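You operate a simulated robot arm through the tools that you are given. There is no shell and no other tool. Be economical: measure what you need, move in short steps, check, and stop when the job is done.

Carry out the task below with a simulated robot arm. There is one attempt and no reset: what you move stays moved.

Task
Put one of the bead cartons from the long steel bench on the white bench. Put the sealed carton labelled "posts" from the long steel bench on the mirror there and the sealed carton labelled "labels" on the open table. Put the 20 silver block from the long steel bench on top of the green spool and the 40 silver block on the blue notebook. Take the orange cube on the top of the long white bench and put it away on the short steel bench. Take the black tub labelled "feet" from the open table and leave it on top of the white jar there. Take the blue lidded tin on the open table and put it away on the shelf under the long white bench. Take the orange block and leave it on the top of the grey bench. Take the green jar and leave it on top of the white spool. Put one of the cartons from the open table on the top of the grey bench. Do these in any order. Set down upright: bead carton, black tub, green jar, carton.

It is judged by the outcome, as a careful person would: the job done as asked, and still so three seconds after it is handed in. It fails if anything else is knocked over, pushed out of place, dropped, spilled or broken.

Robot
A 7-joint arm with a vacuum gripper on a trunk, on a base that drives. Base frame: it is fixed to the floor where the robot stands at the start and does not move with it; the origin is under the middle of the robot, x ahead of it, y to its left, z up; the surface under the hand at the start is at about z = 0.9. Units: m, rad, N and s.
With the tool pointing down near the work surface it reaches from about 0.12 to 0.82 m from the robot's upright axis, wherever it stands. Its first joint turns from -2.897 to 2.897 rad. Places, roughly: bead carton [0.5, 0, 1]; black tub [-2.25, -0.75, 1]; blue lidded tin (8x8x4 cm) [-2.4, -0.6, 0.9]; blue notebook [0.75, 0.25, 1]; carton [-2.5, -1.25, 1]; green jar (5x5x8 cm) [-1.9, -0.6, 0.9]; green spool (8x8x7 cm) [0.9, -0.2, 0.9]; mirror [0.5, 0.25, 1]; open table [-2.3, -1.7, 0.9]; orange block (9x5x3 cm) [-2.1, -0.4, 0.9]; orange cube (5x5x5 cm) [0.9, -0.7, 0.9]; sealed carton [0.75, 0.25, 1]; shelf under the long white bench [0.7, -1.5, 0.2]; short steel bench [-0.1, -2.9, 0.9]; silver block [0.75, 0.25, 1]; top of the grey bench [-2.6, 2.6, 0.8]; white bench [0.8, 2.1, 0.9]; white jar [-2, -0.75, 1]; white spool (8x8x7 cm) [-2.2, -0.4, 0.9]. Payload 1.88 kg.
Tool frame: the origin (TCP) lies in the middle of the cups' lips, and z points out of the cups. The gripper has 1 cup of 0.032 m across, covering 0.032 by 0.032 m (tool x, y); the bellows give 0.014 m. With the vacuum on, a cup seals on a smooth face that it is pressed against (1 to 4 N); it does not hold porous or soft things. The pull reaches 41 N.
Orientation is that of the tool frame in the base frame, as [roll, pitch, yaw] about the fixed x, y, z axes, in that order (R = Rz(yaw) Ry(pitch) Rx(roll)). With the cups facing straight down, the tool's x points along the base's -x, its y along +y and its z along -z.

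Tools
- The arm moves only by the tool nudge_tool. Its arguments are lists of equal length, an entry for each row: "rot": the turn, a rotation vector about the tool's x, y, z in rad, a list of three; "linear": the shift along the tool's x, y, z in mm, a list of three; "vac": the vacuum: 1 switches it on, 0 off. In form: {"rot": [[ax, ay, az], ...], "linear": [[x, y, z], ...], "vac": [vac, ...]}. A call has 1 to 8 rows; each row is the pose to reach, as a shift and turn from the pose commanded when the call began, along the tool's axes at that moment. Each row takes 0.2 s and may step no farther than 0.05 m and 0.15 rad from the row before; otherwise, or with a gripper value out of range, the whole call is refused. Where a pose cannot be reached the arm comes as near as it can. A force on the tool above 40 N (or 10 N above the force at the start of the call, whichever is more), or a blocked arm, ends the call early, and 0.2 s more pass. The pull builds up within a second once a cup has sealed. Time passes only in rows, and 0.2 s behind the last, so rows that repeat a pose give it time. It gives the time, the measured TCP pose, the force on the tool (base axes) and the pull of the vacuum at its end, in the units of the frame above (readings bear some noise), with the torque about the TCP (base axes, N m) and any sound that the robot's microphone picked up.
- Cameras (640 x 400 px; columns grow to the right, rows downward): "scene" is now at [0.0184, 0.1595, 1.5609]; the picture's right is [-0.06, -1.00, 0.00], its down [-0.76, 0.05, -0.65] and it looks along [0.65, -0.04, -0.76] (base axes); focal length 255 px, centre (320, 200). "wrist" rides on the gripper at [0.082, 0.014, -0.216] in the tool frame; the picture's right is [-0.16, 0.99, 0.00], its down [-0.91, -0.15, -0.37] and it looks along [-0.37, -0.06, 0.93] (tool axes); focal length 243 px, centre (320, 200). There is no depth. A picture from a camera that has moved, and an enlarged one, comes with that camera's place and axes in the base frame and with its lens.
- grab_frame(camera): a new picture of that camera. No time passes.
- lift_body(by): slides the trunk up (or, below 0, down) by that many m; the arm and the scene camera ride with it, the base frame stays. It gives what a move gives, with no picture.
- drive_base(legs): drives the robot by 1 to 6 legs, each [ahead, left, turn to the left] in m, m and rad, along the robot's own axes; the way and the turn of a leg run together, so that a leg with both is an arc; at most 1.5 m and 3.142 rad a leg. The arm and the cameras ride along, it lands a little off, and it stops where it bumps. It gives what a move gives.
- aim_head(pan, tilt): turns the head with the scene camera to pan (to the left, within 2.705 rad either way) and tilt (down, from -0.506 to 1.204), counted from straight ahead of the robot. It gives what a move gives.
- close_up(camera, box): a new picture of the part [left, top, right, bottom] of that camera's present view, enlarged. No time passes.
- sign_off(): hands the job in; it is judged then, once.

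Work in short steps. Places have to be worked out from the pictures, the camera data and where the tool is seen: move nearer, look again, correct. Check each grasp and each placing, and mend what went wrong. You have 546 turns and 324 pictures in all, those below and enlarged ones among them. Switch the vacuum off and draw the arm clear of the work before you hand the job in, unless the task says otherwise; then end with one line.

The tools are called after "Request:" as a command line: name --argument value ..., lists and objects as JSON in quotes. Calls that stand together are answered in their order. nudge_tool: Moves the arm, as the interface text tells. Its arguments: {"type":"object","properties":{"rot":{"type":"array","items":{"type":"array","items":{"type":"number"}}},"linear":{"type":"array","items":{"type":"array","items":{"type":"number"}}},"vac":{"type":"array","items":{"type":"number"}}},"required":["rot","linear","vac"]} The other tools are called the same way: lift_body (by) slides the trunk up or down; drive_base (legs) drives the base; aim_head (pan, tilt) turns the head that bears the scene camera; grab_frame (camera) takes a picture; close_up (camera, box) takes an enlarged picture of a part of a camera's view; sign_off () hands the job in.

At the start:

```text
t: 0.0
tcp_pos: [0.4604, -0.126, 1.2179]
orientation: [3.14, 0.001, -3.14]
force: [0.2, -0.4, -0.6]
moment: [0.01, 0.06, 0.0]
pull: 0.1
trunk travel left (down, up): [-0.525, 0.065]
robot x, y, heading: [0.0013, -0.0025, 0.003]
head pan, tilt: [-0.063, 0.867]
```

scene: 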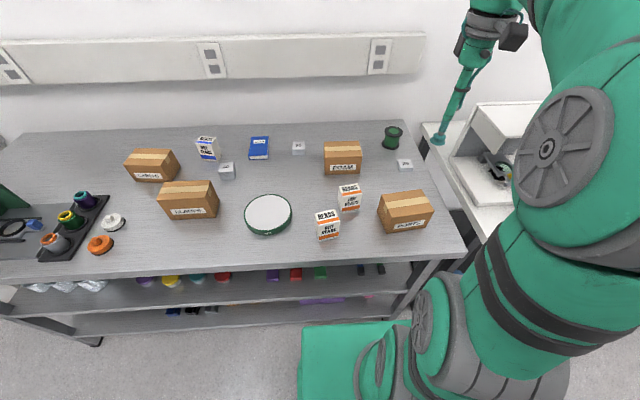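
wrist: 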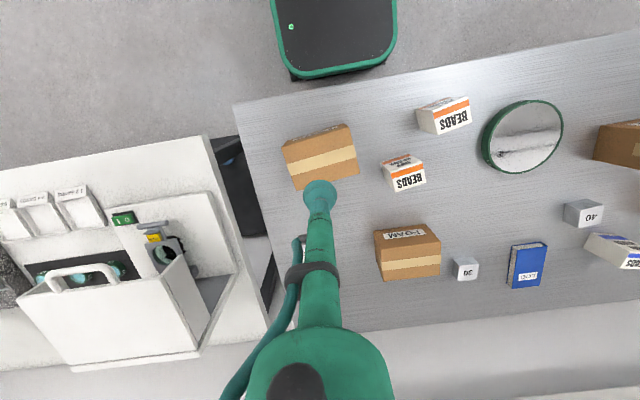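

I'll read the labels on the bench first with enlarged views.

Request:
close_up --camera "scene" --box '[100, 110, 280, 240]'

Request:
close_up --camera "scene" --box '[270, 115, 450, 245]'

```text
3.08 times, centred on (190, 175) of scene
camera zoom: at [0.0184, 0.1595, 1.5609], right [-0.06, -1.0, 0.0], down [-0.76, 0.05, -0.65], along [0.65, -0.04, -0.76], focal length 785 px, centre (720, 277)
```

zoom: 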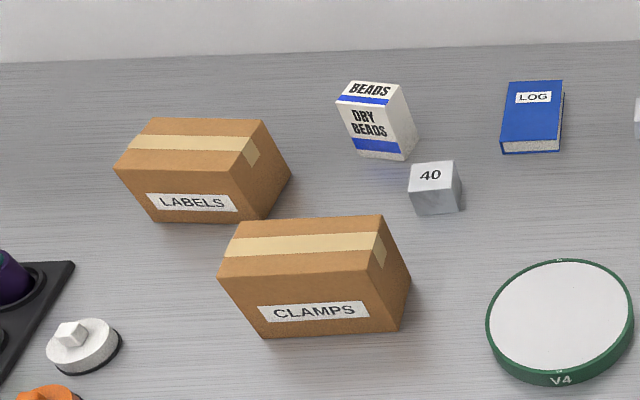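

```text
3.08 times, centred on (360, 180) of scene
camera zoom: at [0.0184, 0.1595, 1.5609], right [-0.06, -1.0, 0.0], down [-0.76, 0.05, -0.65], along [0.65, -0.04, -0.76], focal length 785 px, centre (197, 262)
```

zoom: 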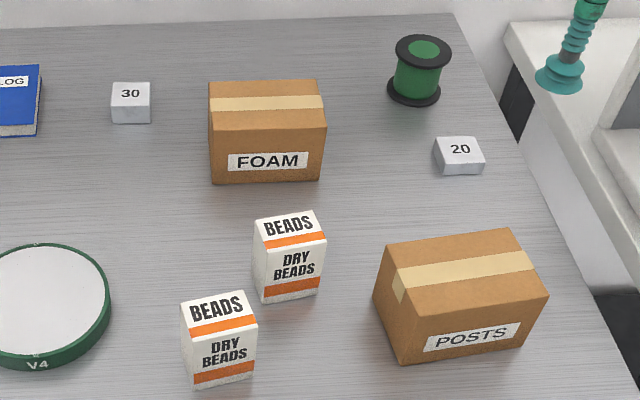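

Posts carton top is near (0.48,-0.12). I descend towards it, staying above about z=1.07, then look.

Request:
nudge_tool --rot '[[0, 0, 0], [0, 0, 0], [0, 0, 0]]' --linear '[[-7, 1, 50], [-14, 3, 100], [-20, 4, 145]]' --vac '[0, 0, 0]'

Request:
grab_frame --camera "wrist"

Request:
grab_frame --camera "scene"

```text
refused: row 1 steps farther than a row can; nothing moved
```

```text
319 pictures are left
camera wrist: at [0.3796, -0.1129, 1.4347], right [0.17, 0.99, 0.0], down [0.91, -0.15, 0.38], along [0.37, -0.06, -0.93], focal length 243 px, centre (320, 200)
```

wrist: 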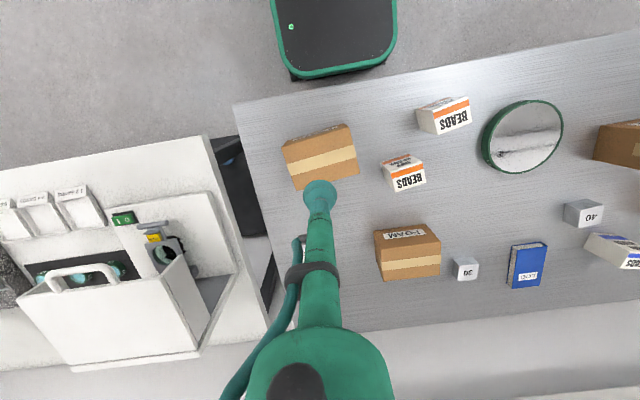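

```text
318 pictures are left
camera scene: at [0.0184, 0.1595, 1.5609], right [-0.06, -1.0, 0.0], down [-0.76, 0.05, -0.65], along [0.65, -0.04, -0.76], focal length 255 px, centre (320, 200)
```

scene: 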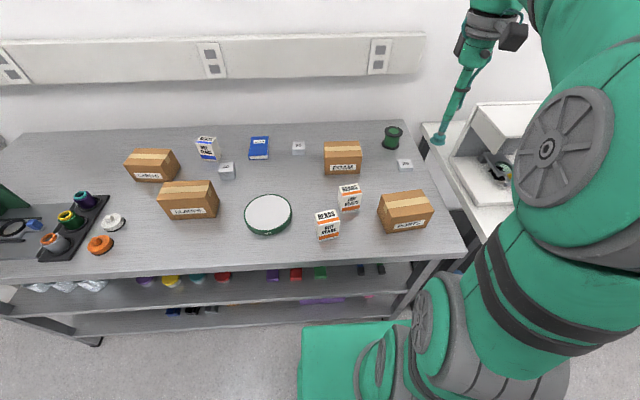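

Both views agree: carton top centre near (0.475, -0.122, ~1.0). Descend in smaller steps.

Request:
nudge_tool --rot '[[0, 0, 0], [0, 0, 0], [0, 0, 0], [0, 0, 0]]' --linear '[[-5, 1, 45], [-10, 2, 90], [-14, 4, 135], [-15, 4, 180]]' --vac '[0, 0, 0, 0]'

Request:
grab_frame --camera "wrist"

Request:
grab_frame --camera "scene"

```text
t: 1.0
tcp_pos: [0.4751, -0.1189, 1.0354]
orientation: [3.142, 0.003, 3.141]
force: [-0.5, -0.1, -0.2]
moment: [-0.02, -0.03, 0.0]
pull: 0.2
trunk travel left (down, up): [-0.525, 0.065]
robot x, y, heading: [0.0009, -0.0023, -0.004]
head pan, tilt: [-0.063, 0.867]
```

```text
317 pictures are left
camera wrist: at [0.3939, -0.1047, 1.2519], right [0.17, 0.99, 0.0], down [0.91, -0.15, 0.38], along [0.37, -0.06, -0.93], focal length 243 px, centre (320, 200)
```

wrist: 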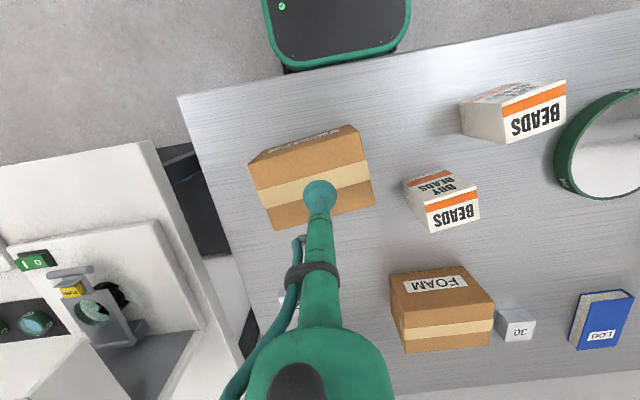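

```text
316 pictures are left
camera scene: at [0.0184, 0.1595, 1.561], right [-0.06, -1.0, 0.0], down [-0.76, 0.05, -0.65], along [0.65, -0.04, -0.76], focal length 255 px, centre (320, 200)
```

scene: 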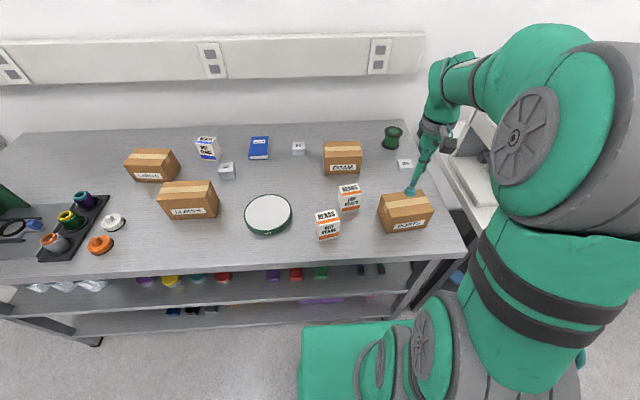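

Cup is over the top centre. Lower with vacuum on until contact.

Request:
nudge_tool --rot '[[0, 0, 0], [0, 0, 0], [0, 0, 0]]' --linear '[[0, 0, 15], [0, 0, 25], [0, 0, 33]]' --vac '[1, 1, 1]'

```text
t: 1.8
tcp_pos: [0.476, -0.1208, 1.0042]
orientation: [-3.141, 0.003, 3.139]
force: [0.3, -0.6, 0.4]
moment: [-0.03, -0.01, 0.01]
pull: 0.0
trunk travel left (down, up): [-0.525, 0.065]
robot x, y, heading: [0.0034, 0.0, 0.001]
head pan, tilt: [-0.063, 0.867]
```

No contact yet; continue in small steps.

Request:
nudge_tool --rot '[[0, 0, 0], [0, 0, 0], [0, 0, 0]]' --linear '[[0, 0, 5], [0, 0, 10], [0, 0, 14]]' --vac '[1, 1, 1]'

```text
t: 2.6
tcp_pos: [0.4763, -0.1218, 0.991]
orientation: [3.14, 0.003, 3.14]
force: [0.3, 1.1, 0.3]
moment: [-0.04, 0.03, 0.01]
pull: 0.1
trunk travel left (down, up): [-0.525, 0.065]
robot x, y, heading: [0.0011, -0.0012, -0.003]
head pan, tilt: [-0.063, 0.867]
```

Still no contact.

Request:
nudge_tool --rot '[[0, 0, 0], [0, 0, 0], [0, 0, 0], [0, 0, 0]]' --linear '[[0, 0, 4], [0, 0, 8], [0, 0, 11], [0, 0, 14]]' --vac '[1, 1, 1, 1]'

Request:
close_up --camera "scene" --box '[360, 150, 460, 240]'

```text
t: 3.6
tcp_pos: [0.4759, -0.1217, 0.9802]
orientation: [-3.14, 0.008, -3.14]
force: [2.5, 7.0, 29.8]
moment: [-0.01, 0.2, -0.12]
pull: 40.6
trunk travel left (down, up): [-0.525, 0.065]
robot x, y, heading: [0.0015, -0.0012, -0.001]
head pan, tilt: [-0.063, 0.867]
```

```text
4.44 times, centred on (410, 195) of scene
camera zoom: at [0.0168, 0.1607, 1.5611], right [-0.06, -1.0, 0.0], down [-0.76, 0.05, -0.65], along [0.65, -0.04, -0.76], focal length 1134 px, centre (-80, 222)
```

zoom: 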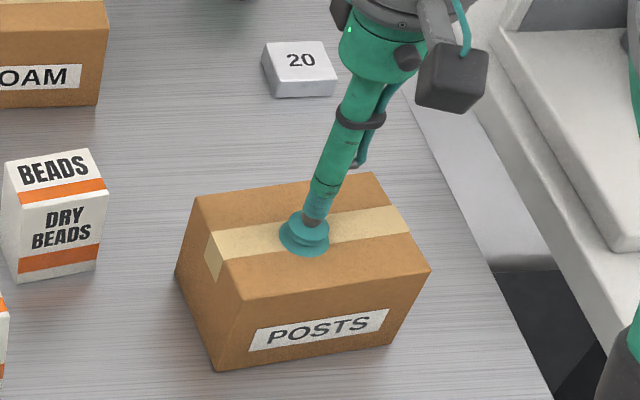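

Sealed (pull 40 N). Lift 160 mm.

Request:
nudge_tool --rot '[[0, 0, 0], [0, 0, 0], [0, 0, 0], [0, 0, 0], [0, 0, 0]]' --linear '[[0, 0, -15], [0, 0, -45], [0, 0, -85], [0, 0, -130], [0, 0, -175]]' --vac '[1, 1, 1, 1, 1]'

Request:
grab_frame --camera "scene"

```text
t: 4.8
tcp_pos: [0.4767, -0.1216, 1.1504]
orientation: [3.139, -0.002, 3.14]
force: [-0.3, 0.0, -3.4]
moment: [0.01, 0.01, -0.02]
pull: 40.6
trunk travel left (down, up): [-0.525, 0.065]
robot x, y, heading: [0.003, 0.0008, 0.005]
head pan, tilt: [-0.063, 0.867]
```

```text
314 pictures are left
camera scene: at [0.0184, 0.1595, 1.5608], right [-0.06, -1.0, 0.0], down [-0.76, 0.05, -0.65], along [0.65, -0.04, -0.76], focal length 255 px, centre (320, 200)
```

scene: 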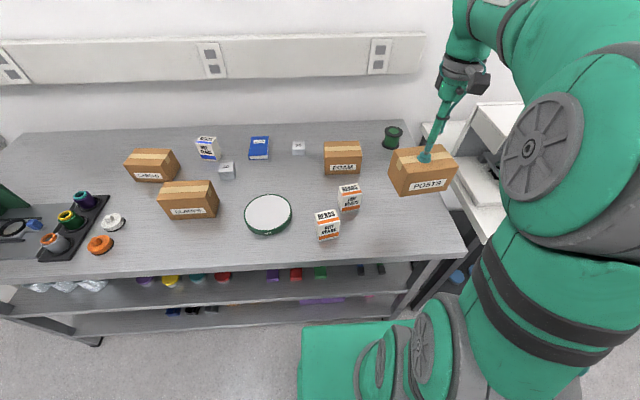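

Held well. Carry it towards the mirror at about (0.516, 0.29), bottom clear of the bead cartons.

Request:
nudge_tool --rot '[[0, 0, 0], [0, 0, 0], [0, 0, 0], [0, 0, 0], [0, 0, 0], [0, 0, 0], [0, 0, 0], [0, 0, 0]]' --linear '[[-4, 30, 0], [-8, 75, 0], [-12, 122, 0], [-17, 169, 0], [-22, 216, 0], [-27, 263, 0], [-32, 310, 0], [-36, 355, 0]]' --vac '[1, 1, 1, 1, 1, 1, 1, 1]'

Request:
nudge_tool --rot '[[0, 0, 0], [0, 0, 0], [0, 0, 0], [0, 0, 0]]' --linear '[[-2, 35, 0], [-3, 57, 0], [-3, 57, 25], [-3, 57, 45]]' --vac '[1, 1, 1, 1]'

Request:
grab_frame --camera "scene"

Request:
grab_frame --camera "wrist"

```text
t: 6.6
tcp_pos: [0.5095, 0.2317, 1.1501]
orientation: [3.141, 0.0, 3.137]
force: [-0.7, -0.2, -3.5]
moment: [0.04, 0.03, 0.04]
pull: 40.2
trunk travel left (down, up): [-0.525, 0.065]
robot x, y, heading: [-0.0007, 0.0042, -0.001]
head pan, tilt: [-0.063, 0.867]
```

```text
t: 7.6
tcp_pos: [0.5146, 0.2904, 1.1071]
orientation: [3.142, 0.001, 3.14]
force: [-0.2, 0.9, -3.3]
moment: [0.04, -0.01, 0.0]
pull: 40.3
trunk travel left (down, up): [-0.525, 0.065]
robot x, y, heading: [0.003, -0.0021, -0.004]
head pan, tilt: [-0.063, 0.867]
```

```text
313 pictures are left
camera scene: at [0.0186, 0.1596, 1.5609], right [-0.06, -1.0, 0.0], down [-0.76, 0.05, -0.65], along [0.65, -0.04, -0.76], focal length 255 px, centre (320, 200)
```

scene: 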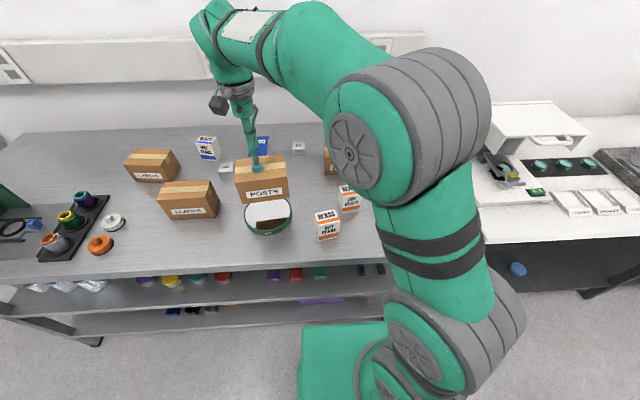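

```text
312 pictures are left
camera wrist: at [0.4345, 0.3034, 1.3234], right [0.17, 0.99, 0.0], down [0.91, -0.15, 0.38], along [0.37, -0.06, -0.93], focal length 243 px, centre (320, 200)
```

wrist: 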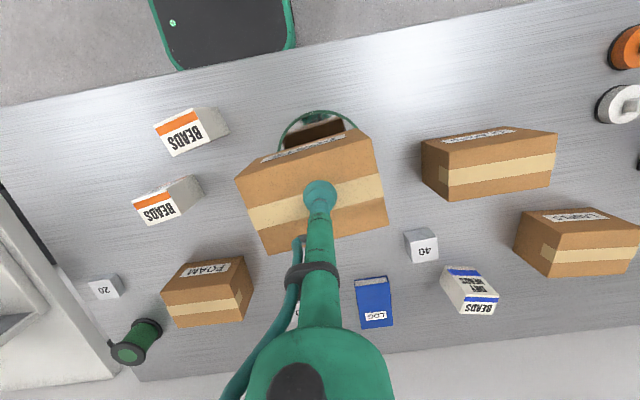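

Alignment looks right and neighbours are clear. Lower gradually.

Request:
nudge_tool --rot '[[0, 0, 0], [0, 0, 0], [0, 0, 0]]' --linear '[[0, 0, 30], [0, 0, 55], [0, 0, 70]]' --vac '[1, 1, 1]'

Request:
close_up --camera "scene" --box '[210, 150, 330, 240]'

```text
t: 8.4
tcp_pos: [0.5146, 0.2879, 1.0367]
orientation: [3.141, 0.001, -3.141]
force: [-0.1, -0.4, -3.1]
moment: [-0.01, 0.03, -0.01]
pull: 40.6
trunk travel left (down, up): [-0.525, 0.065]
robot x, y, heading: [-0.0018, 0.0035, -0.004]
head pan, tilt: [-0.063, 0.867]
```

```text
4.44 times, centred on (270, 195) of scene
camera zoom: at [0.0185, 0.1597, 1.5609], right [-0.06, -1.0, 0.0], down [-0.76, 0.05, -0.65], along [0.65, -0.04, -0.76], focal length 1134 px, centre (542, 222)
```

zoom: 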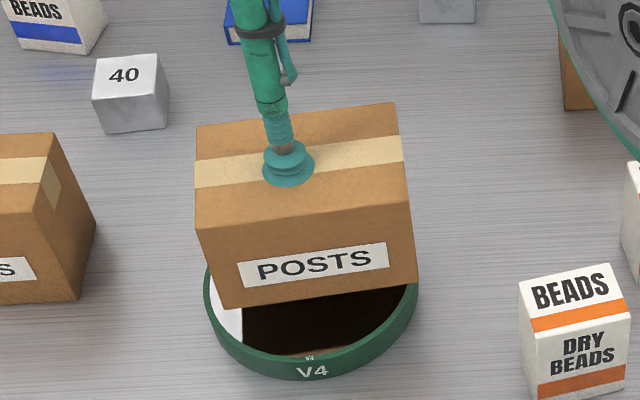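

Continue lowering in small steps to contact.

Request:
nudge_tool --rot '[[0, 0, 0], [0, 0, 0], [0, 0, 0], [0, 0, 0]]' --linear '[[0, 0, 8], [0, 0, 14], [0, 0, 18], [0, 0, 22]]' --vac '[1, 1, 1, 1]'

Request:
close_up --camera "scene" --box '[210, 150, 330, 240]'

```text
t: 9.4
tcp_pos: [0.5164, 0.2887, 1.0142]
orientation: [3.141, 0.003, 3.14]
force: [-0.4, 0.0, -3.2]
moment: [0.0, 0.02, -0.01]
pull: 41.3
trunk travel left (down, up): [-0.525, 0.065]
robot x, y, heading: [0.0016, -0.0008, -0.003]
head pan, tilt: [-0.063, 0.867]
```

```text
4.44 times, centred on (270, 195) of scene
camera zoom: at [0.0185, 0.1596, 1.5609], right [-0.06, -1.0, 0.0], down [-0.76, 0.05, -0.65], along [0.65, -0.04, -0.76], focal length 1134 px, centre (542, 222)
```

zoom: 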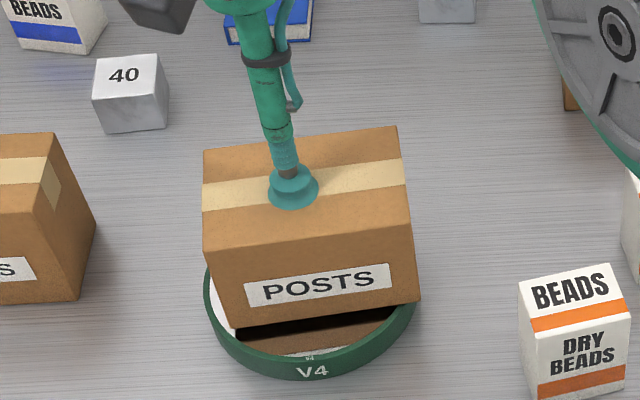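

Slightly further.

Request:
nudge_tool --rot '[[0, 0, 0], [0, 0, 0], [0, 0, 0], [0, 0, 0]]' --linear '[[0, 0, 4], [0, 0, 7], [0, 0, 10], [0, 0, 12]]' --vac '[1, 1, 1, 1]'

Request:
close_up --camera "scene" --box '[210, 150, 330, 240]'

```text
t: 10.4
tcp_pos: [0.5156, 0.2895, 1.0077]
orientation: [3.137, 0.007, 3.141]
force: [-1.1, 3.5, 22.3]
moment: [-0.17, 0.18, 0.02]
pull: 40.6
trunk travel left (down, up): [-0.525, 0.065]
robot x, y, heading: [-0.0009, -0.0014, 0.003]
head pan, tilt: [-0.063, 0.867]
```

```text
4.44 times, centred on (270, 195) of scene
camera zoom: at [0.0168, 0.1592, 1.5614], right [-0.06, -1.0, 0.0], down [-0.76, 0.05, -0.65], along [0.65, -0.04, -0.76], focal length 1134 px, centre (542, 222)
```

zoom: 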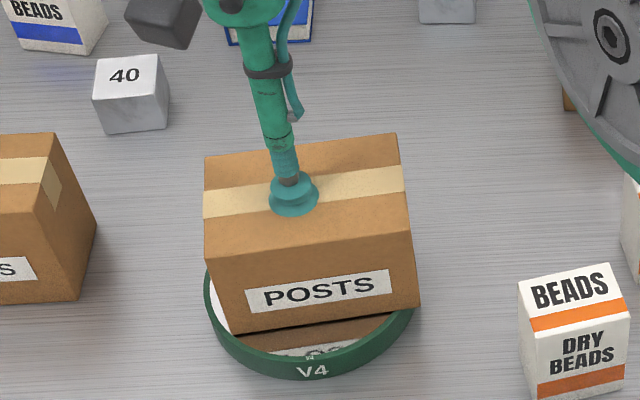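

Contact on the mirror. Release and lift away.

Request:
nudge_tool --rot '[[0, 0, 0], [0, 0, 0], [0, 0, 0], [0, 0, 0], [0, 0, 0], [0, 0, 0], [0, 0, 0]]' --linear '[[0, 0, -6], [0, 0, -8], [0, 0, -8], [0, 0, -8], [0, 0, -40], [0, 0, -85], [0, 0, -130]]' --vac '[0, 0, 0, 0, 0, 0, 0]'

Request:
grab_frame --camera "scene"

Request:
grab_frame --camera "wrist"

```text
t: 12.0
tcp_pos: [0.5166, 0.289, 1.1359]
orientation: [-3.14, 0.002, 3.139]
force: [0.6, -1.4, -0.4]
moment: [-0.01, 0.02, -0.01]
pull: 0.1
trunk travel left (down, up): [-0.525, 0.065]
robot x, y, heading: [-0.0001, -0.0001, 0.005]
head pan, tilt: [-0.063, 0.867]
```

```text
308 pictures are left
camera scene: at [0.0183, 0.1595, 1.5609], right [-0.06, -1.0, 0.0], down [-0.76, 0.05, -0.65], along [0.65, -0.04, -0.76], focal length 255 px, centre (320, 200)
```

scene: 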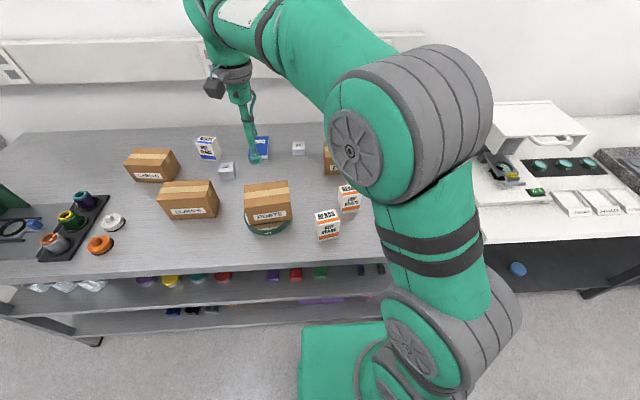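

```text
307 pictures are left
camera wrist: at [0.4362, 0.3022, 1.3527], right [0.17, 0.99, 0.0], down [0.91, -0.15, 0.37], along [0.37, -0.06, -0.93], focal length 243 px, centre (320, 200)
```

wrist: 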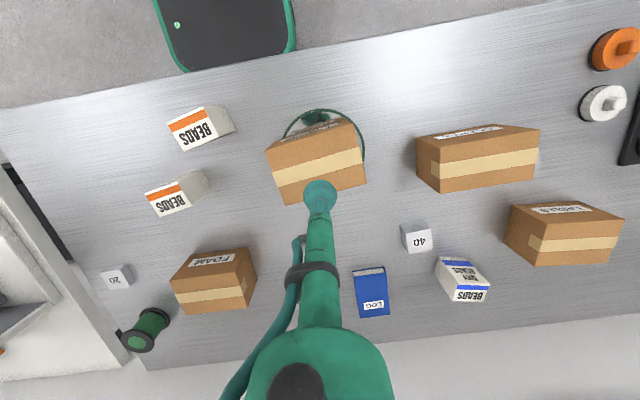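

Posts is on the mirror. Next the 40 block (~(0.717,0.451)) and notebook (~(0.858,0.351)), out of reach from here; I shift the base left and a touch ahead, with the arm raised.

Request:
nudge_tool --rot '[[0, 0, 0], [0, 0, 0]]' --linear '[[0, 0, -40], [0, 0, -64]]' --vac '[0, 0]'

Request:
drive_base --legs '[[0, 0.36, 0], [0.04, 0, 0]]'

Request:
grab_frame --camera "scene"

Request:
grab_frame --camera "wrist"

```text
t: 12.6
tcp_pos: [0.5151, 0.2896, 1.1977]
orientation: [3.141, 0.0, 3.14]
force: [-0.6, 0.4, 1.0]
moment: [0.02, -0.03, -0.01]
pull: 0.1
trunk travel left (down, up): [-0.525, 0.065]
robot x, y, heading: [0.0013, 0.0046, 0.001]
head pan, tilt: [-0.063, 0.867]
```

```text
t: 15.4
tcp_pos: [0.563, 0.6489, 1.1976]
orientation: [3.141, -0.001, 3.127]
force: [1.0, 0.6, 0.3]
moment: [0.01, 0.0, 0.01]
pull: 0.1
trunk travel left (down, up): [-0.525, 0.065]
robot x, y, heading: [0.0401, 0.3694, -0.018]
head pan, tilt: [-0.063, 0.867]
```

```text
306 pictures are left
camera scene: at [0.0637, 0.5267, 1.5609], right [-0.08, -1.0, 0.0], down [-0.76, 0.06, -0.65], along [0.65, -0.05, -0.76], focal length 255 px, centre (320, 200)
```

scene: 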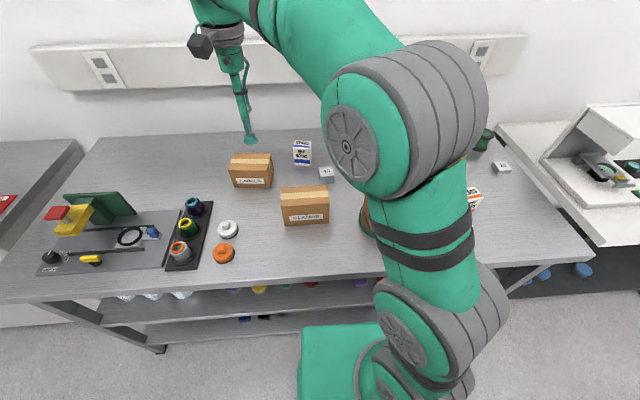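

```text
305 pictures are left
camera wrist: at [0.4823, 0.6644, 1.4137], right [0.18, 0.98, 0.0], down [0.91, -0.17, 0.37], along [0.37, -0.07, -0.93], focal length 243 px, centre (320, 200)
```

wrist: 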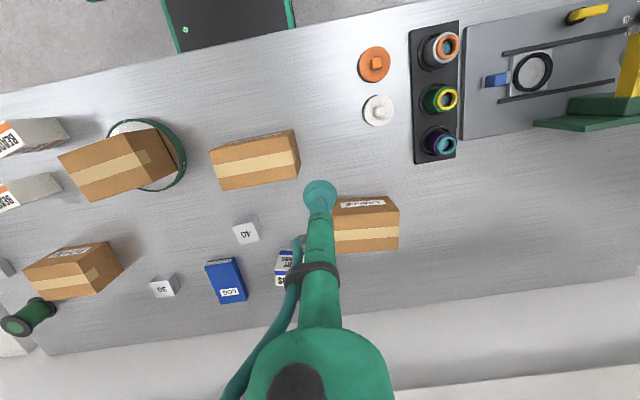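

40 block at about (0.717,0.452), notebook about (0.85,0.355). Move over the block and lower part way.

Request:
nudge_tool --rot '[[0, 0, 0], [0, 0, 0], [0, 0, 0], [0, 0, 0], [0, 0, 0], [0, 0, 0], [0, 0, 0], [0, 0, 0]]' --linear '[[-30, -38, 0], [-60, -75, 0], [-90, -112, 0], [-120, -149, 10], [-148, -184, 25], [-157, -195, 70], [-157, -195, 118], [-157, -195, 166]]' --vac '[0, 0, 0, 0, 0, 0, 0, 0]'

Request:
grab_frame --camera "wrist"

Request:
grab_frame --camera "scene"

```text
t: 17.2
tcp_pos: [0.7187, 0.4523, 1.0309]
orientation: [3.141, 0.002, 3.126]
force: [-0.3, 0.0, 0.3]
moment: [-0.01, 0.01, 0.01]
pull: 0.0
trunk travel left (down, up): [-0.525, 0.065]
robot x, y, heading: [0.0389, 0.3671, -0.013]
head pan, tilt: [-0.063, 0.867]
```

```text
304 pictures are left
camera wrist: at [0.6373, 0.4679, 1.2471], right [0.18, 0.98, 0.0], down [0.91, -0.17, 0.38], along [0.37, -0.07, -0.93], focal length 243 px, centre (320, 200)
```

wrist: 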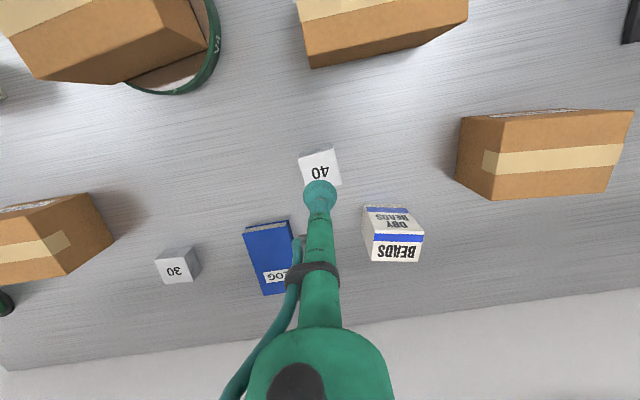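

```text
303 pictures are left
camera scene: at [0.0635, 0.5266, 1.5609], right [-0.08, -1.0, 0.0], down [-0.76, 0.06, -0.65], along [0.65, -0.05, -0.76], focal length 255 px, centre (320, 200)
```

scene: 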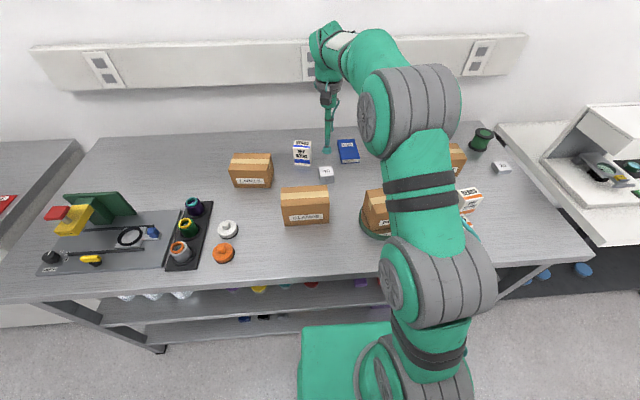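

Cup is well aligned with the 40 block. Lower with vacuum on.

Request:
nudge_tool --rot '[[0, 0, 0], [0, 0, 0], [0, 0, 0], [0, 0, 0], [0, 0, 0], [0, 0, 0]]' --linear '[[0, 0, 40], [0, 0, 75], [0, 0, 82], [0, 0, 88], [0, 0, 93], [0, 0, 97]]' --vac '[1, 1, 1, 1, 1, 1]'

```text
t: 18.6
tcp_pos: [0.7177, 0.4546, 0.9399]
orientation: [3.139, 0.008, 3.124]
force: [-4.6, -1.0, 21.1]
moment: [-0.06, 0.23, -0.02]
pull: 41.5
trunk travel left (down, up): [-0.525, 0.065]
robot x, y, heading: [0.0401, 0.3673, -0.014]
head pan, tilt: [-0.063, 0.867]
```

Sealed. Lift and carry toward the notebook.

Request:
nudge_tool --rot '[[0, 0, 0], [0, 0, 0], [0, 0, 0], [0, 0, 0], [0, 0, 0], [0, 0, 0], [0, 0, 0]]' --linear '[[0, 0, -20], [0, 0, -60], [0, 0, -105], [-33, -24, -110], [-66, -48, -110], [-100, -72, -110], [-132, -97, -110]]' --vac '[1, 1, 1, 1, 1, 1, 1]'

Request:
grab_frame --camera "wrist"

Request:
close_up --camera "scene" --box '[290, 100, 410, 190]'

```text
t: 20.4
tcp_pos: [0.8403, 0.3599, 1.0836]
orientation: [3.141, 0.056, 3.129]
force: [-2.0, 0.0, 0.4]
moment: [0.03, -0.24, 0.0]
pull: 40.8
out of reach, approached as far as the arm can: row 7
trunk travel left (down, up): [-0.525, 0.065]
robot x, y, heading: [0.0478, 0.3687, -0.019]
head pan, tilt: [-0.063, 0.867]
stopped in row 7: the arm was blocked; the commanded pose is now the measured one
```

```text
302 pictures are left
camera wrist: at [0.7472, 0.3753, 1.2956], right [0.18, 0.98, 0.01], down [0.89, -0.17, 0.42], along [0.42, -0.07, -0.91], focal length 243 px, centre (320, 200)
```

wrist: 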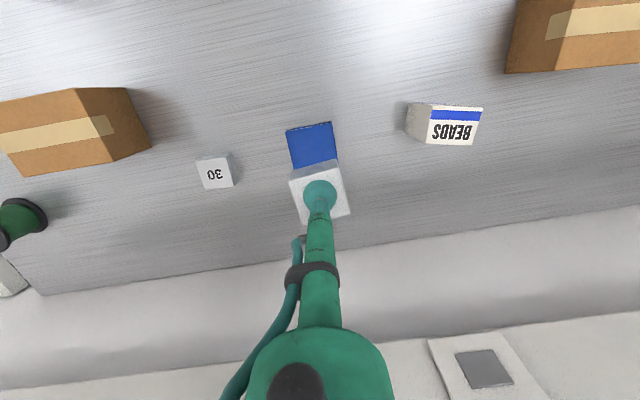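

```text
4.44 times, centred on (350, 145) of scene
camera zoom: at [0.0597, 0.5263, 1.561], right [-0.08, -1.0, 0.0], down [-0.76, 0.06, -0.65], along [0.65, -0.05, -0.76], focal length 1134 px, centre (187, 444)
```

zoom: 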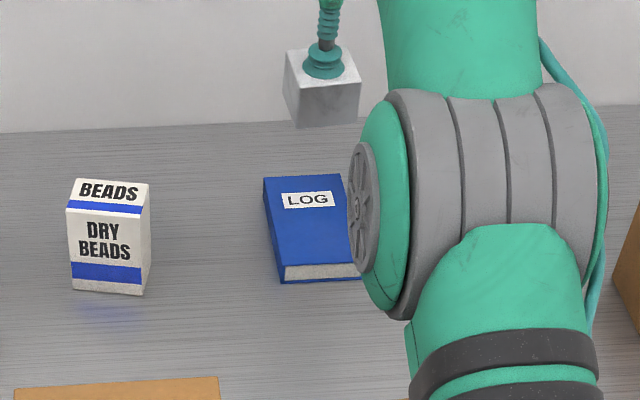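

Reach limit at x≈0.84, but the notebook spans x≈0.80–0.925, so this spot is still over it. Level the tool and lower.

Request:
nudge_tool --rot '[[0, 0.03, 0], [0, 0.056, 0], [0, 0.056, 0]]' --linear '[[2, -3, 35], [4, -5, 70], [5, -5, 90]]' --vac '[1, 1, 1]'

Request:
grab_frame --camera "wrist"

Request:
close_up --camera "scene" --box '[290, 100, 410, 190]'

```text
t: 21.2
tcp_pos: [0.8399, 0.3545, 0.9849]
orientation: [3.141, -0.016, 3.128]
force: [-0.1, -0.2, -3.5]
moment: [-0.01, 0.02, -0.02]
pull: 40.2
trunk travel left (down, up): [-0.525, 0.065]
robot x, y, heading: [0.0443, 0.3668, -0.016]
head pan, tilt: [-0.063, 0.867]
```

```text
300 pictures are left
camera wrist: at [0.7624, 0.3701, 1.2029], right [0.18, 0.98, 0.0], down [0.92, -0.17, 0.36], along [0.35, -0.07, -0.93], focal length 243 px, centre (320, 200)
```

wrist: 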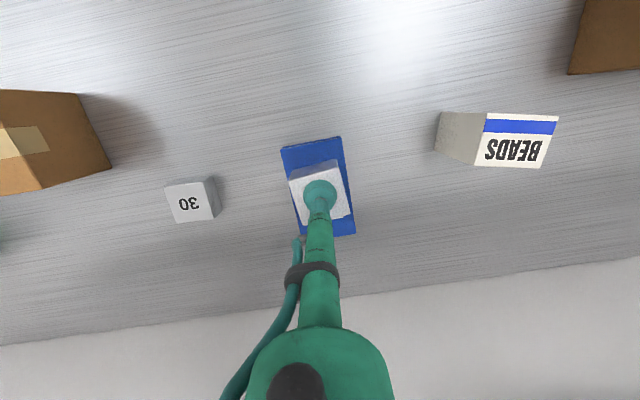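

```text
4.44 times, centred on (350, 145) of scene
camera zoom: at [0.0636, 0.5265, 1.5609], right [-0.08, -1.0, 0.0], down [-0.76, 0.06, -0.65], along [0.65, -0.05, -0.76], focal length 1134 px, centre (187, 444)
```

zoom: 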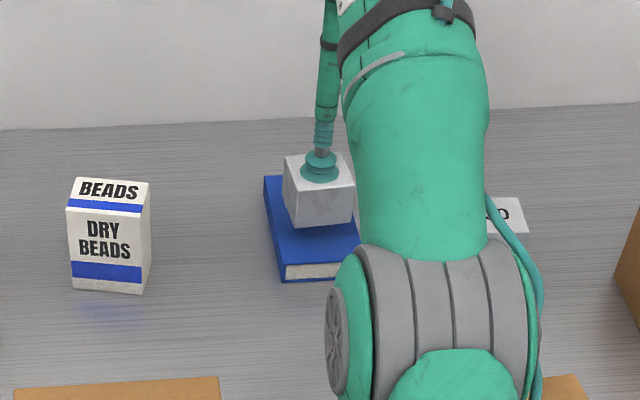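

Block is over the notebook. Lower to contact, levelling.

Request:
nudge_tool --rot '[[0, -0.008, 0], [0, -0.016, 0], [0, -0.016, 0], [0, -0.016, 0], [0, -0.016, 0]]' --linear '[[0, 0, 8], [0, 0, 14], [0, 0, 19], [0, 0, 23], [0, 0, 26]]' --vac '[1, 1, 1, 1, 1]'

Request:
close_up --camera "scene" --box '[290, 100, 410, 190]'

```text
t: 22.4
tcp_pos: [0.8461, 0.3551, 0.9611]
orientation: [3.14, 0.001, 3.128]
force: [-2.2, 2.4, 4.3]
moment: [0.02, 0.0, -0.04]
pull: 40.7
out of reach, approached as far as the arm can: row 2, 3, 4, 5
trunk travel left (down, up): [-0.525, 0.065]
robot x, y, heading: [0.0414, 0.3651, -0.009]
head pan, tilt: [-0.063, 0.867]
```

```text
4.44 times, centred on (350, 145) of scene
camera zoom: at [0.0622, 0.5267, 1.5611], right [-0.08, -1.0, 0.0], down [-0.76, 0.06, -0.65], along [0.65, -0.05, -0.76], focal length 1134 px, centre (187, 444)
```

zoom: 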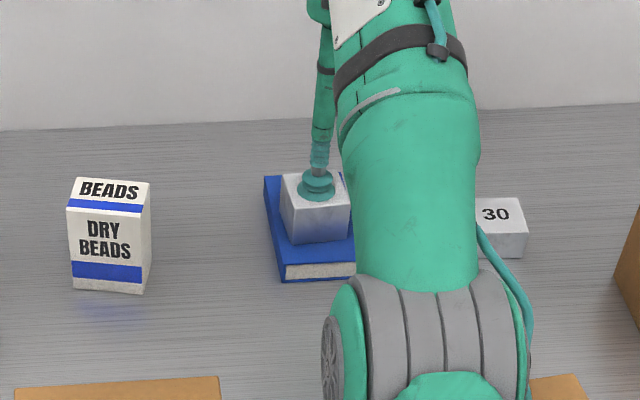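

Contact made. Release and raise.

Request:
nudge_tool --rot '[[0, 0, 0], [0, 0, 0], [0, 0, 0], [0, 0, 0], [0, 0, 0], [0, 0, 0], [0, 0, 0], [0, 0, 0]]' --linear '[[0, 0, 0], [0, 0, 0], [0, 0, 0], [0, 0, -5], [4, 0, -30], [20, 0, -70], [40, 0, -110], [60, 0, -150]]' --vac '[0, 0, 0, 0, 0, 0, 0, 0]'

Request:
close_up --camera "scene" --box '[290, 100, 410, 190]'

Request:
grab_frame --camera "wrist"

```text
t: 24.2
tcp_pos: [0.7983, 0.3548, 1.1134]
orientation: [-3.141, -0.001, 3.128]
force: [-0.2, -0.4, 0.5]
moment: [-0.02, 0.0, -0.02]
pull: 0.0
out of reach, approached as far as the arm can: row 7, 8
trunk travel left (down, up): [-0.525, 0.065]
robot x, y, heading: [0.0449, 0.3732, -0.013]
head pan, tilt: [-0.063, 0.867]
```

```text
4.44 times, centred on (350, 145) of scene
camera zoom: at [0.0624, 0.5266, 1.5609], right [-0.08, -1.0, 0.0], down [-0.76, 0.06, -0.65], along [0.65, -0.05, -0.76], focal length 1134 px, centre (187, 444)
```

zoom: 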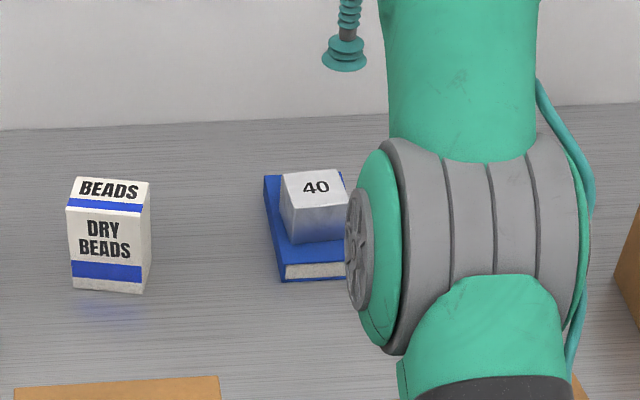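

```text
296 pictures are left
camera wrist: at [0.7179, 0.3697, 1.3291], right [0.18, 0.98, 0.0], down [0.91, -0.17, 0.37], along [0.37, -0.07, -0.93], focal length 243 px, centre (320, 200)
```

wrist: 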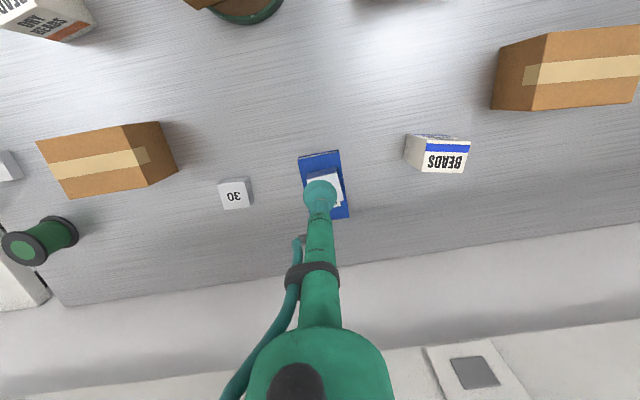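

40 is on the notebook. Now the 20 block (~(0.722,-0.205)) and the spool (~(0.866,-0.187)). Retract, raise the trunk for reach, and drive right.

Request:
nudge_tool --rot '[[0, 0, 0], [0, 0, 0], [0, 0, 0], [0, 0, 0]]' --linear '[[45, 0, -10], [90, 0, -20], [135, 0, -30], [180, 0, -40]]' --vac '[0, 0, 0, 0]'

Request:
lift_body --by 0.06

Request:
drive_base --legs '[[0, -0.55, 0.015]]'

Request:
grab_frame --camera "wrist"

Request:
aim_head --pan 0.0 --tilt 1.2

Request:
grab_frame --camera "scene"

```text
t: 25.4
tcp_pos: [0.73, 0.3572, 1.093]
orientation: [3.142, 0.002, 3.126]
force: [1.1, 0.2, 0.6]
moment: [0.02, 0.16, 0.02]
pull: 0.0
out of reach, approached as far as the arm can: row 1
trunk travel left (down, up): [-0.525, 0.065]
robot x, y, heading: [0.0426, 0.3693, -0.015]
head pan, tilt: [-0.063, 0.867]
stopped in row 4: the arm was blocked; the commanded pose is now the measured one
```

```text
t: 26.4
tcp_pos: [0.7284, 0.3587, 1.1562]
orientation: [3.138, 0.005, 3.126]
force: [-0.1, 0.2, -0.1]
moment: [0.01, 0.02, 0.03]
pull: 0.1
trunk travel left (down, up): [-0.585, 0.005]
robot x, y, heading: [0.0384, 0.3688, -0.013]
head pan, tilt: [-0.063, 0.867]
```

```text
t: 29.6
tcp_pos: [0.7228, -0.1907, 1.1553]
orientation: [3.137, 0.009, 3.133]
force: [0.5, -0.5, 0.4]
moment: [0.02, 0.04, 0.03]
pull: 0.1
trunk travel left (down, up): [-0.585, 0.005]
robot x, y, heading: [0.038, -0.1853, -0.005]
head pan, tilt: [-0.063, 0.867]
```

```text
295 pictures are left
camera wrist: at [0.6413, -0.1759, 1.3718], right [0.17, 0.98, 0.0], down [0.91, -0.16, 0.38], along [0.37, -0.06, -0.93], focal length 243 px, centre (320, 200)
```

wrist: 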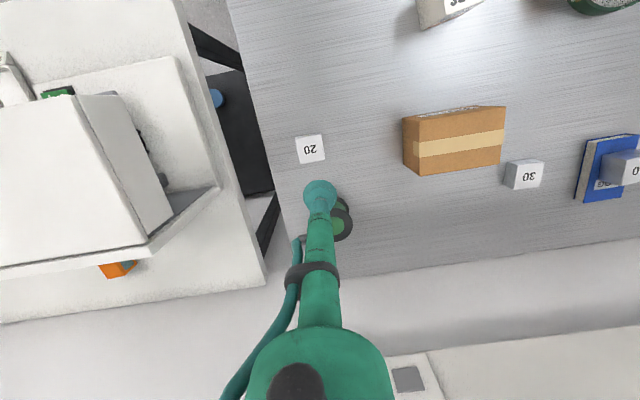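

```text
t: 30.4
tcp_pos: [0.7242, -0.1892, 1.1551]
orientation: [3.138, 0.006, 3.132]
force: [0.3, 0.4, -0.5]
moment: [0.01, 0.0, -0.02]
pull: 0.1
trunk travel left (down, up): [-0.585, 0.005]
robot x, y, heading: [0.0336, -0.1831, -0.008]
head pan, tilt: [0.0, 1.201]
```

```text
294 pictures are left
camera scene: at [0.035, -0.0215, 1.5986], right [-0.01, -1.0, 0.0], down [-0.93, 0.01, -0.36], along [0.36, 0.0, -0.93], focal length 255 px, centre (320, 200)
```

scene: 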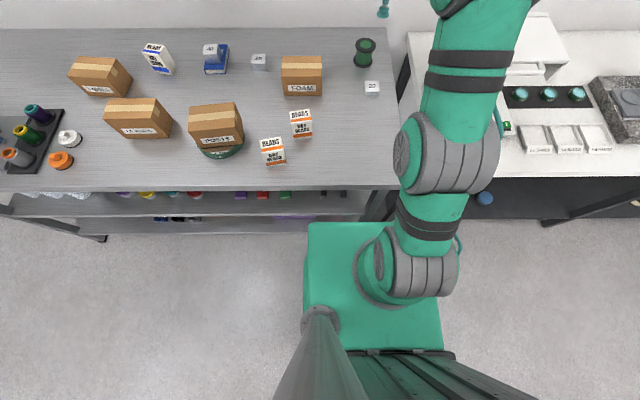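

20 block at about (0.718,-0.204). Move above and lower.

Request:
nudge_tool --rot '[[0, 0, 0], [0, 0, 0], [0, 0, 0], [0, 0, 0]]' --linear '[[2, -5, 40], [4, -10, 85], [6, -15, 130], [6, -15, 170]]' --vac '[0, 0, 0, 0]'

Request:
grab_frame --camera "wrist"

Request:
close_up --camera "scene" --box '[330, 20, 430, 110]'

```text
t: 31.4
tcp_pos: [0.7194, -0.2002, 0.9885]
orientation: [3.138, 0.006, 3.133]
force: [-0.2, -1.1, 0.7]
moment: [-0.01, -0.02, 0.01]
pull: 0.1
trunk travel left (down, up): [-0.585, 0.005]
robot x, y, heading: [0.037, -0.1834, -0.002]
head pan, tilt: [0.0, 1.201]
```

```text
293 pictures are left
camera wrist: at [0.6365, -0.1864, 1.2046], right [0.17, 0.98, 0.0], down [0.91, -0.16, 0.38], along [0.38, -0.06, -0.92], focal length 243 px, centre (320, 200)
```

wrist: 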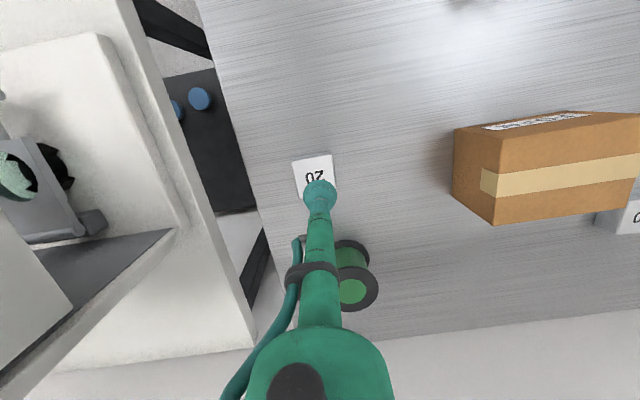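

```text
4.44 times, centred on (380, 65) of scene
camera zoom: at [0.0351, -0.0215, 1.5986], right [-0.01, -1.0, 0.0], down [-0.93, 0.01, -0.36], along [0.36, 0.0, -0.93], focal length 1134 px, centre (53, 800)
```

zoom: 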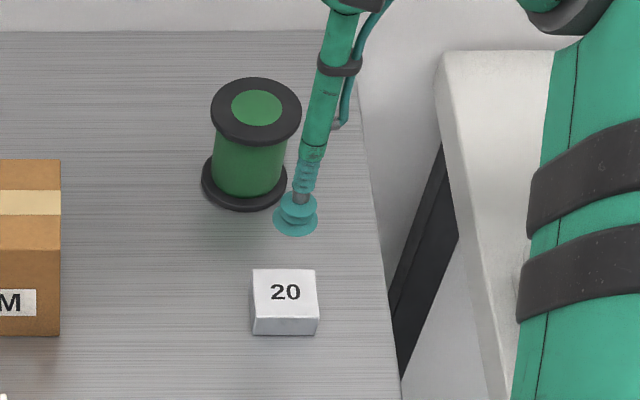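

Block just below the cup; adjust y by -4 mm and lower with suction.

Request:
nudge_tool --rot '[[0, 0, 0], [0, 0, 0], [0, 0, 0], [0, 0, 0], [0, 0, 0], [0, 0, 0]]' --linear '[[0, -5, 35], [0, -5, 50], [0, -5, 57], [0, -5, 63], [0, -5, 68], [0, -5, 72]]' --vac '[1, 1, 1, 1, 1, 1]'

```text
t: 32.8
tcp_pos: [0.7193, -0.2089, 0.9186]
orientation: [3.137, 0.015, 3.13]
force: [-6.9, 0.9, 25.4]
moment: [-0.04, 0.22, -0.08]
pull: 40.4
trunk travel left (down, up): [-0.585, 0.005]
robot x, y, heading: [0.0353, -0.1848, -0.01]
head pan, tilt: [0.0, 1.201]
```

Sealed. Lift and move toward the spool.

Request:
nudge_tool --rot '[[0, 0, 0], [0, 0, 0], [0, 0, 0], [0, 0, 0], [0, 0, 0], [0, 0, 0]]' --linear '[[0, 0, -20], [0, 0, -60], [0, 0, -105], [-40, 8, -113], [-80, 16, -113], [-120, 24, -113]]' --vac '[1, 1, 1, 1, 1, 1]'

Request:
close_up --camera "scene" --box '[330, 20, 430, 110]'

Request:
grab_frame --camera "wrist"

```text
t: 34.2
tcp_pos: [0.8373, -0.1858, 1.0238]
orientation: [3.138, -0.003, 3.133]
force: [0.2, 0.2, -2.9]
moment: [-0.03, 0.13, 0.03]
pull: 41.0
trunk travel left (down, up): [-0.585, 0.005]
robot x, y, heading: [0.0331, -0.1867, -0.006]
head pan, tilt: [0.0, 1.201]
```

```text
4.44 times, centred on (380, 65) of scene
camera zoom: at [0.037, -0.0214, 1.5983], right [-0.01, -1.0, 0.0], down [-0.93, 0.01, -0.36], along [0.36, 0.0, -0.93], focal length 1134 px, centre (53, 800)
```

zoom: 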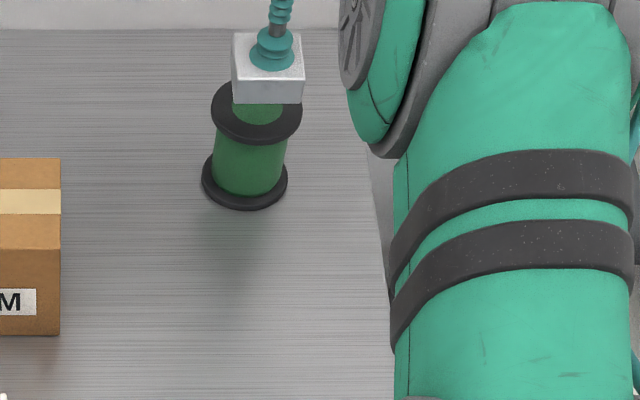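

```text
290 pictures are left
camera wrist: at [0.7566, -0.172, 1.2404], right [0.17, 0.98, 0.0], down [0.91, -0.16, 0.37], along [0.37, -0.06, -0.93], focal length 243 px, centre (320, 200)
```

wrist: 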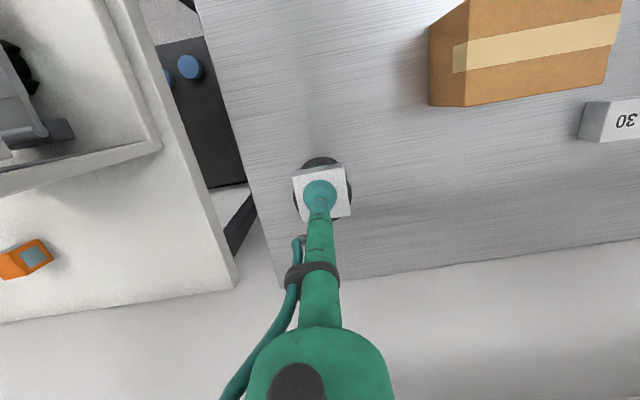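

Nearly there; advance 18 mm and lower a bit.

Request:
nudge_tool --rot '[[0, 0, 0], [0, 0, 0]]' --linear '[[-10, 0, 4], [-17, 0, 10]]' --vac '[1, 1]'

Request:
close_up --camera "scene" --box '[330, 20, 430, 110]'

```text
t: 34.8
tcp_pos: [0.8544, -0.1869, 1.0183]
orientation: [3.138, 0.006, 3.134]
force: [0.2, -0.6, -0.9]
moment: [-0.01, 0.0, -0.01]
pull: 41.0
trunk travel left (down, up): [-0.585, 0.005]
robot x, y, heading: [0.0356, -0.183, -0.007]
head pan, tilt: [0.0, 1.201]
```

```text
4.44 times, centred on (380, 65) of scene
camera zoom: at [0.0353, -0.0214, 1.5985], right [-0.01, -1.0, 0.0], down [-0.93, 0.01, -0.36], along [0.36, 0.0, -0.93], focal length 1134 px, centre (53, 800)
```

zoom: 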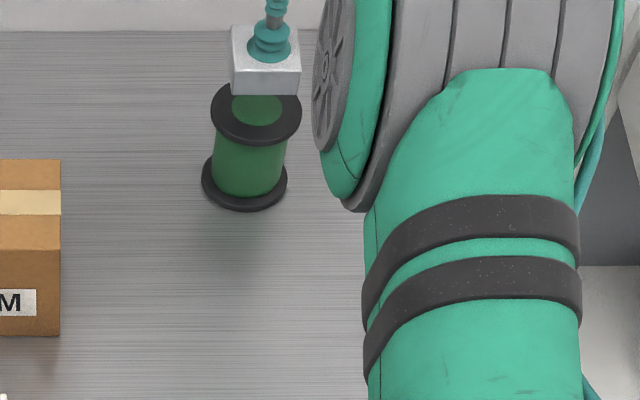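

Aligned. Lower to contact.

Request:
nudge_tool --rot '[[0, 0, 0], [0, 0, 0], [0, 0, 0], [0, 0, 0], [0, 0, 0]]' --linear '[[-2, 0, 7], [-2, 0, 14], [-2, 0, 19], [-2, 0, 23], [-2, 0, 26]]' --vac '[1, 1, 1, 1, 1]'

Request:
close_up --camera "scene" --box '[330, 20, 430, 110]'

```text
t: 36.0
tcp_pos: [0.8574, -0.1878, 0.9924]
orientation: [3.14, 0.009, 3.133]
force: [0.1, 0.0, -1.6]
moment: [-0.03, 0.0, 0.01]
pull: 40.5
trunk travel left (down, up): [-0.585, 0.005]
robot x, y, heading: [0.0363, -0.1851, -0.009]
head pan, tilt: [0.0, 1.201]
```

```text
4.44 times, centred on (380, 65) of scene
camera zoom: at [0.0349, -0.0215, 1.5985], right [-0.01, -1.0, 0.0], down [-0.93, 0.01, -0.36], along [0.36, 0.0, -0.93], focal length 1134 px, centre (53, 800)
```

zoom: 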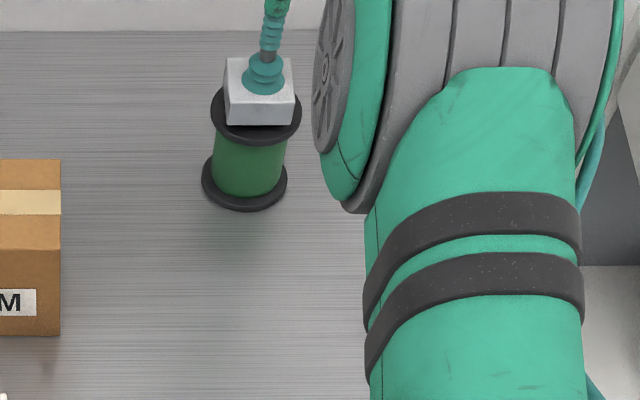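

Still free; continue a few mm.

Request:
nudge_tool --rot '[[0, 0, 0], [0, 0, 0], [0, 0, 0], [0, 0, 0]]' --linear '[[-2, 2, 3], [-3, 2, 6], [-3, 2, 9], [-3, 2, 12]]' --vac '[1, 1, 1, 1]'

Request:
close_up --camera "scene" --box '[330, 20, 430, 110]'

```text
t: 37.0
tcp_pos: [0.86, -0.1854, 0.9844]
orientation: [3.138, 0.016, 3.134]
force: [-1.8, -0.9, 19.8]
moment: [-0.06, 0.19, -0.02]
pull: 40.8
trunk travel left (down, up): [-0.585, 0.005]
robot x, y, heading: [0.0361, -0.1828, -0.006]
head pan, tilt: [0.0, 1.201]
```

```text
4.44 times, centred on (380, 65) of scene
camera zoom: at [0.0328, -0.0215, 1.5989], right [-0.01, -1.0, 0.0], down [-0.93, 0.01, -0.36], along [0.36, 0.0, -0.93], focal length 1134 px, centre (53, 800)
```

zoom: 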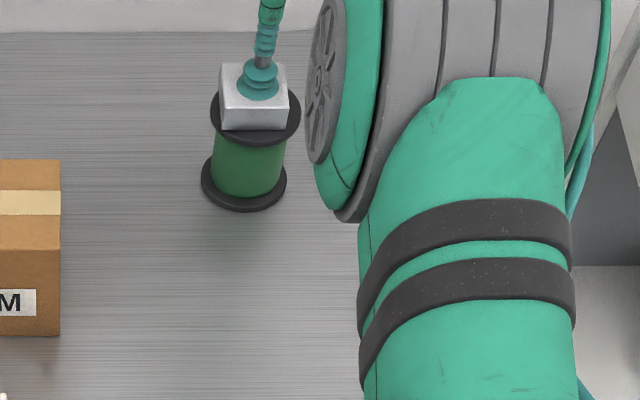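

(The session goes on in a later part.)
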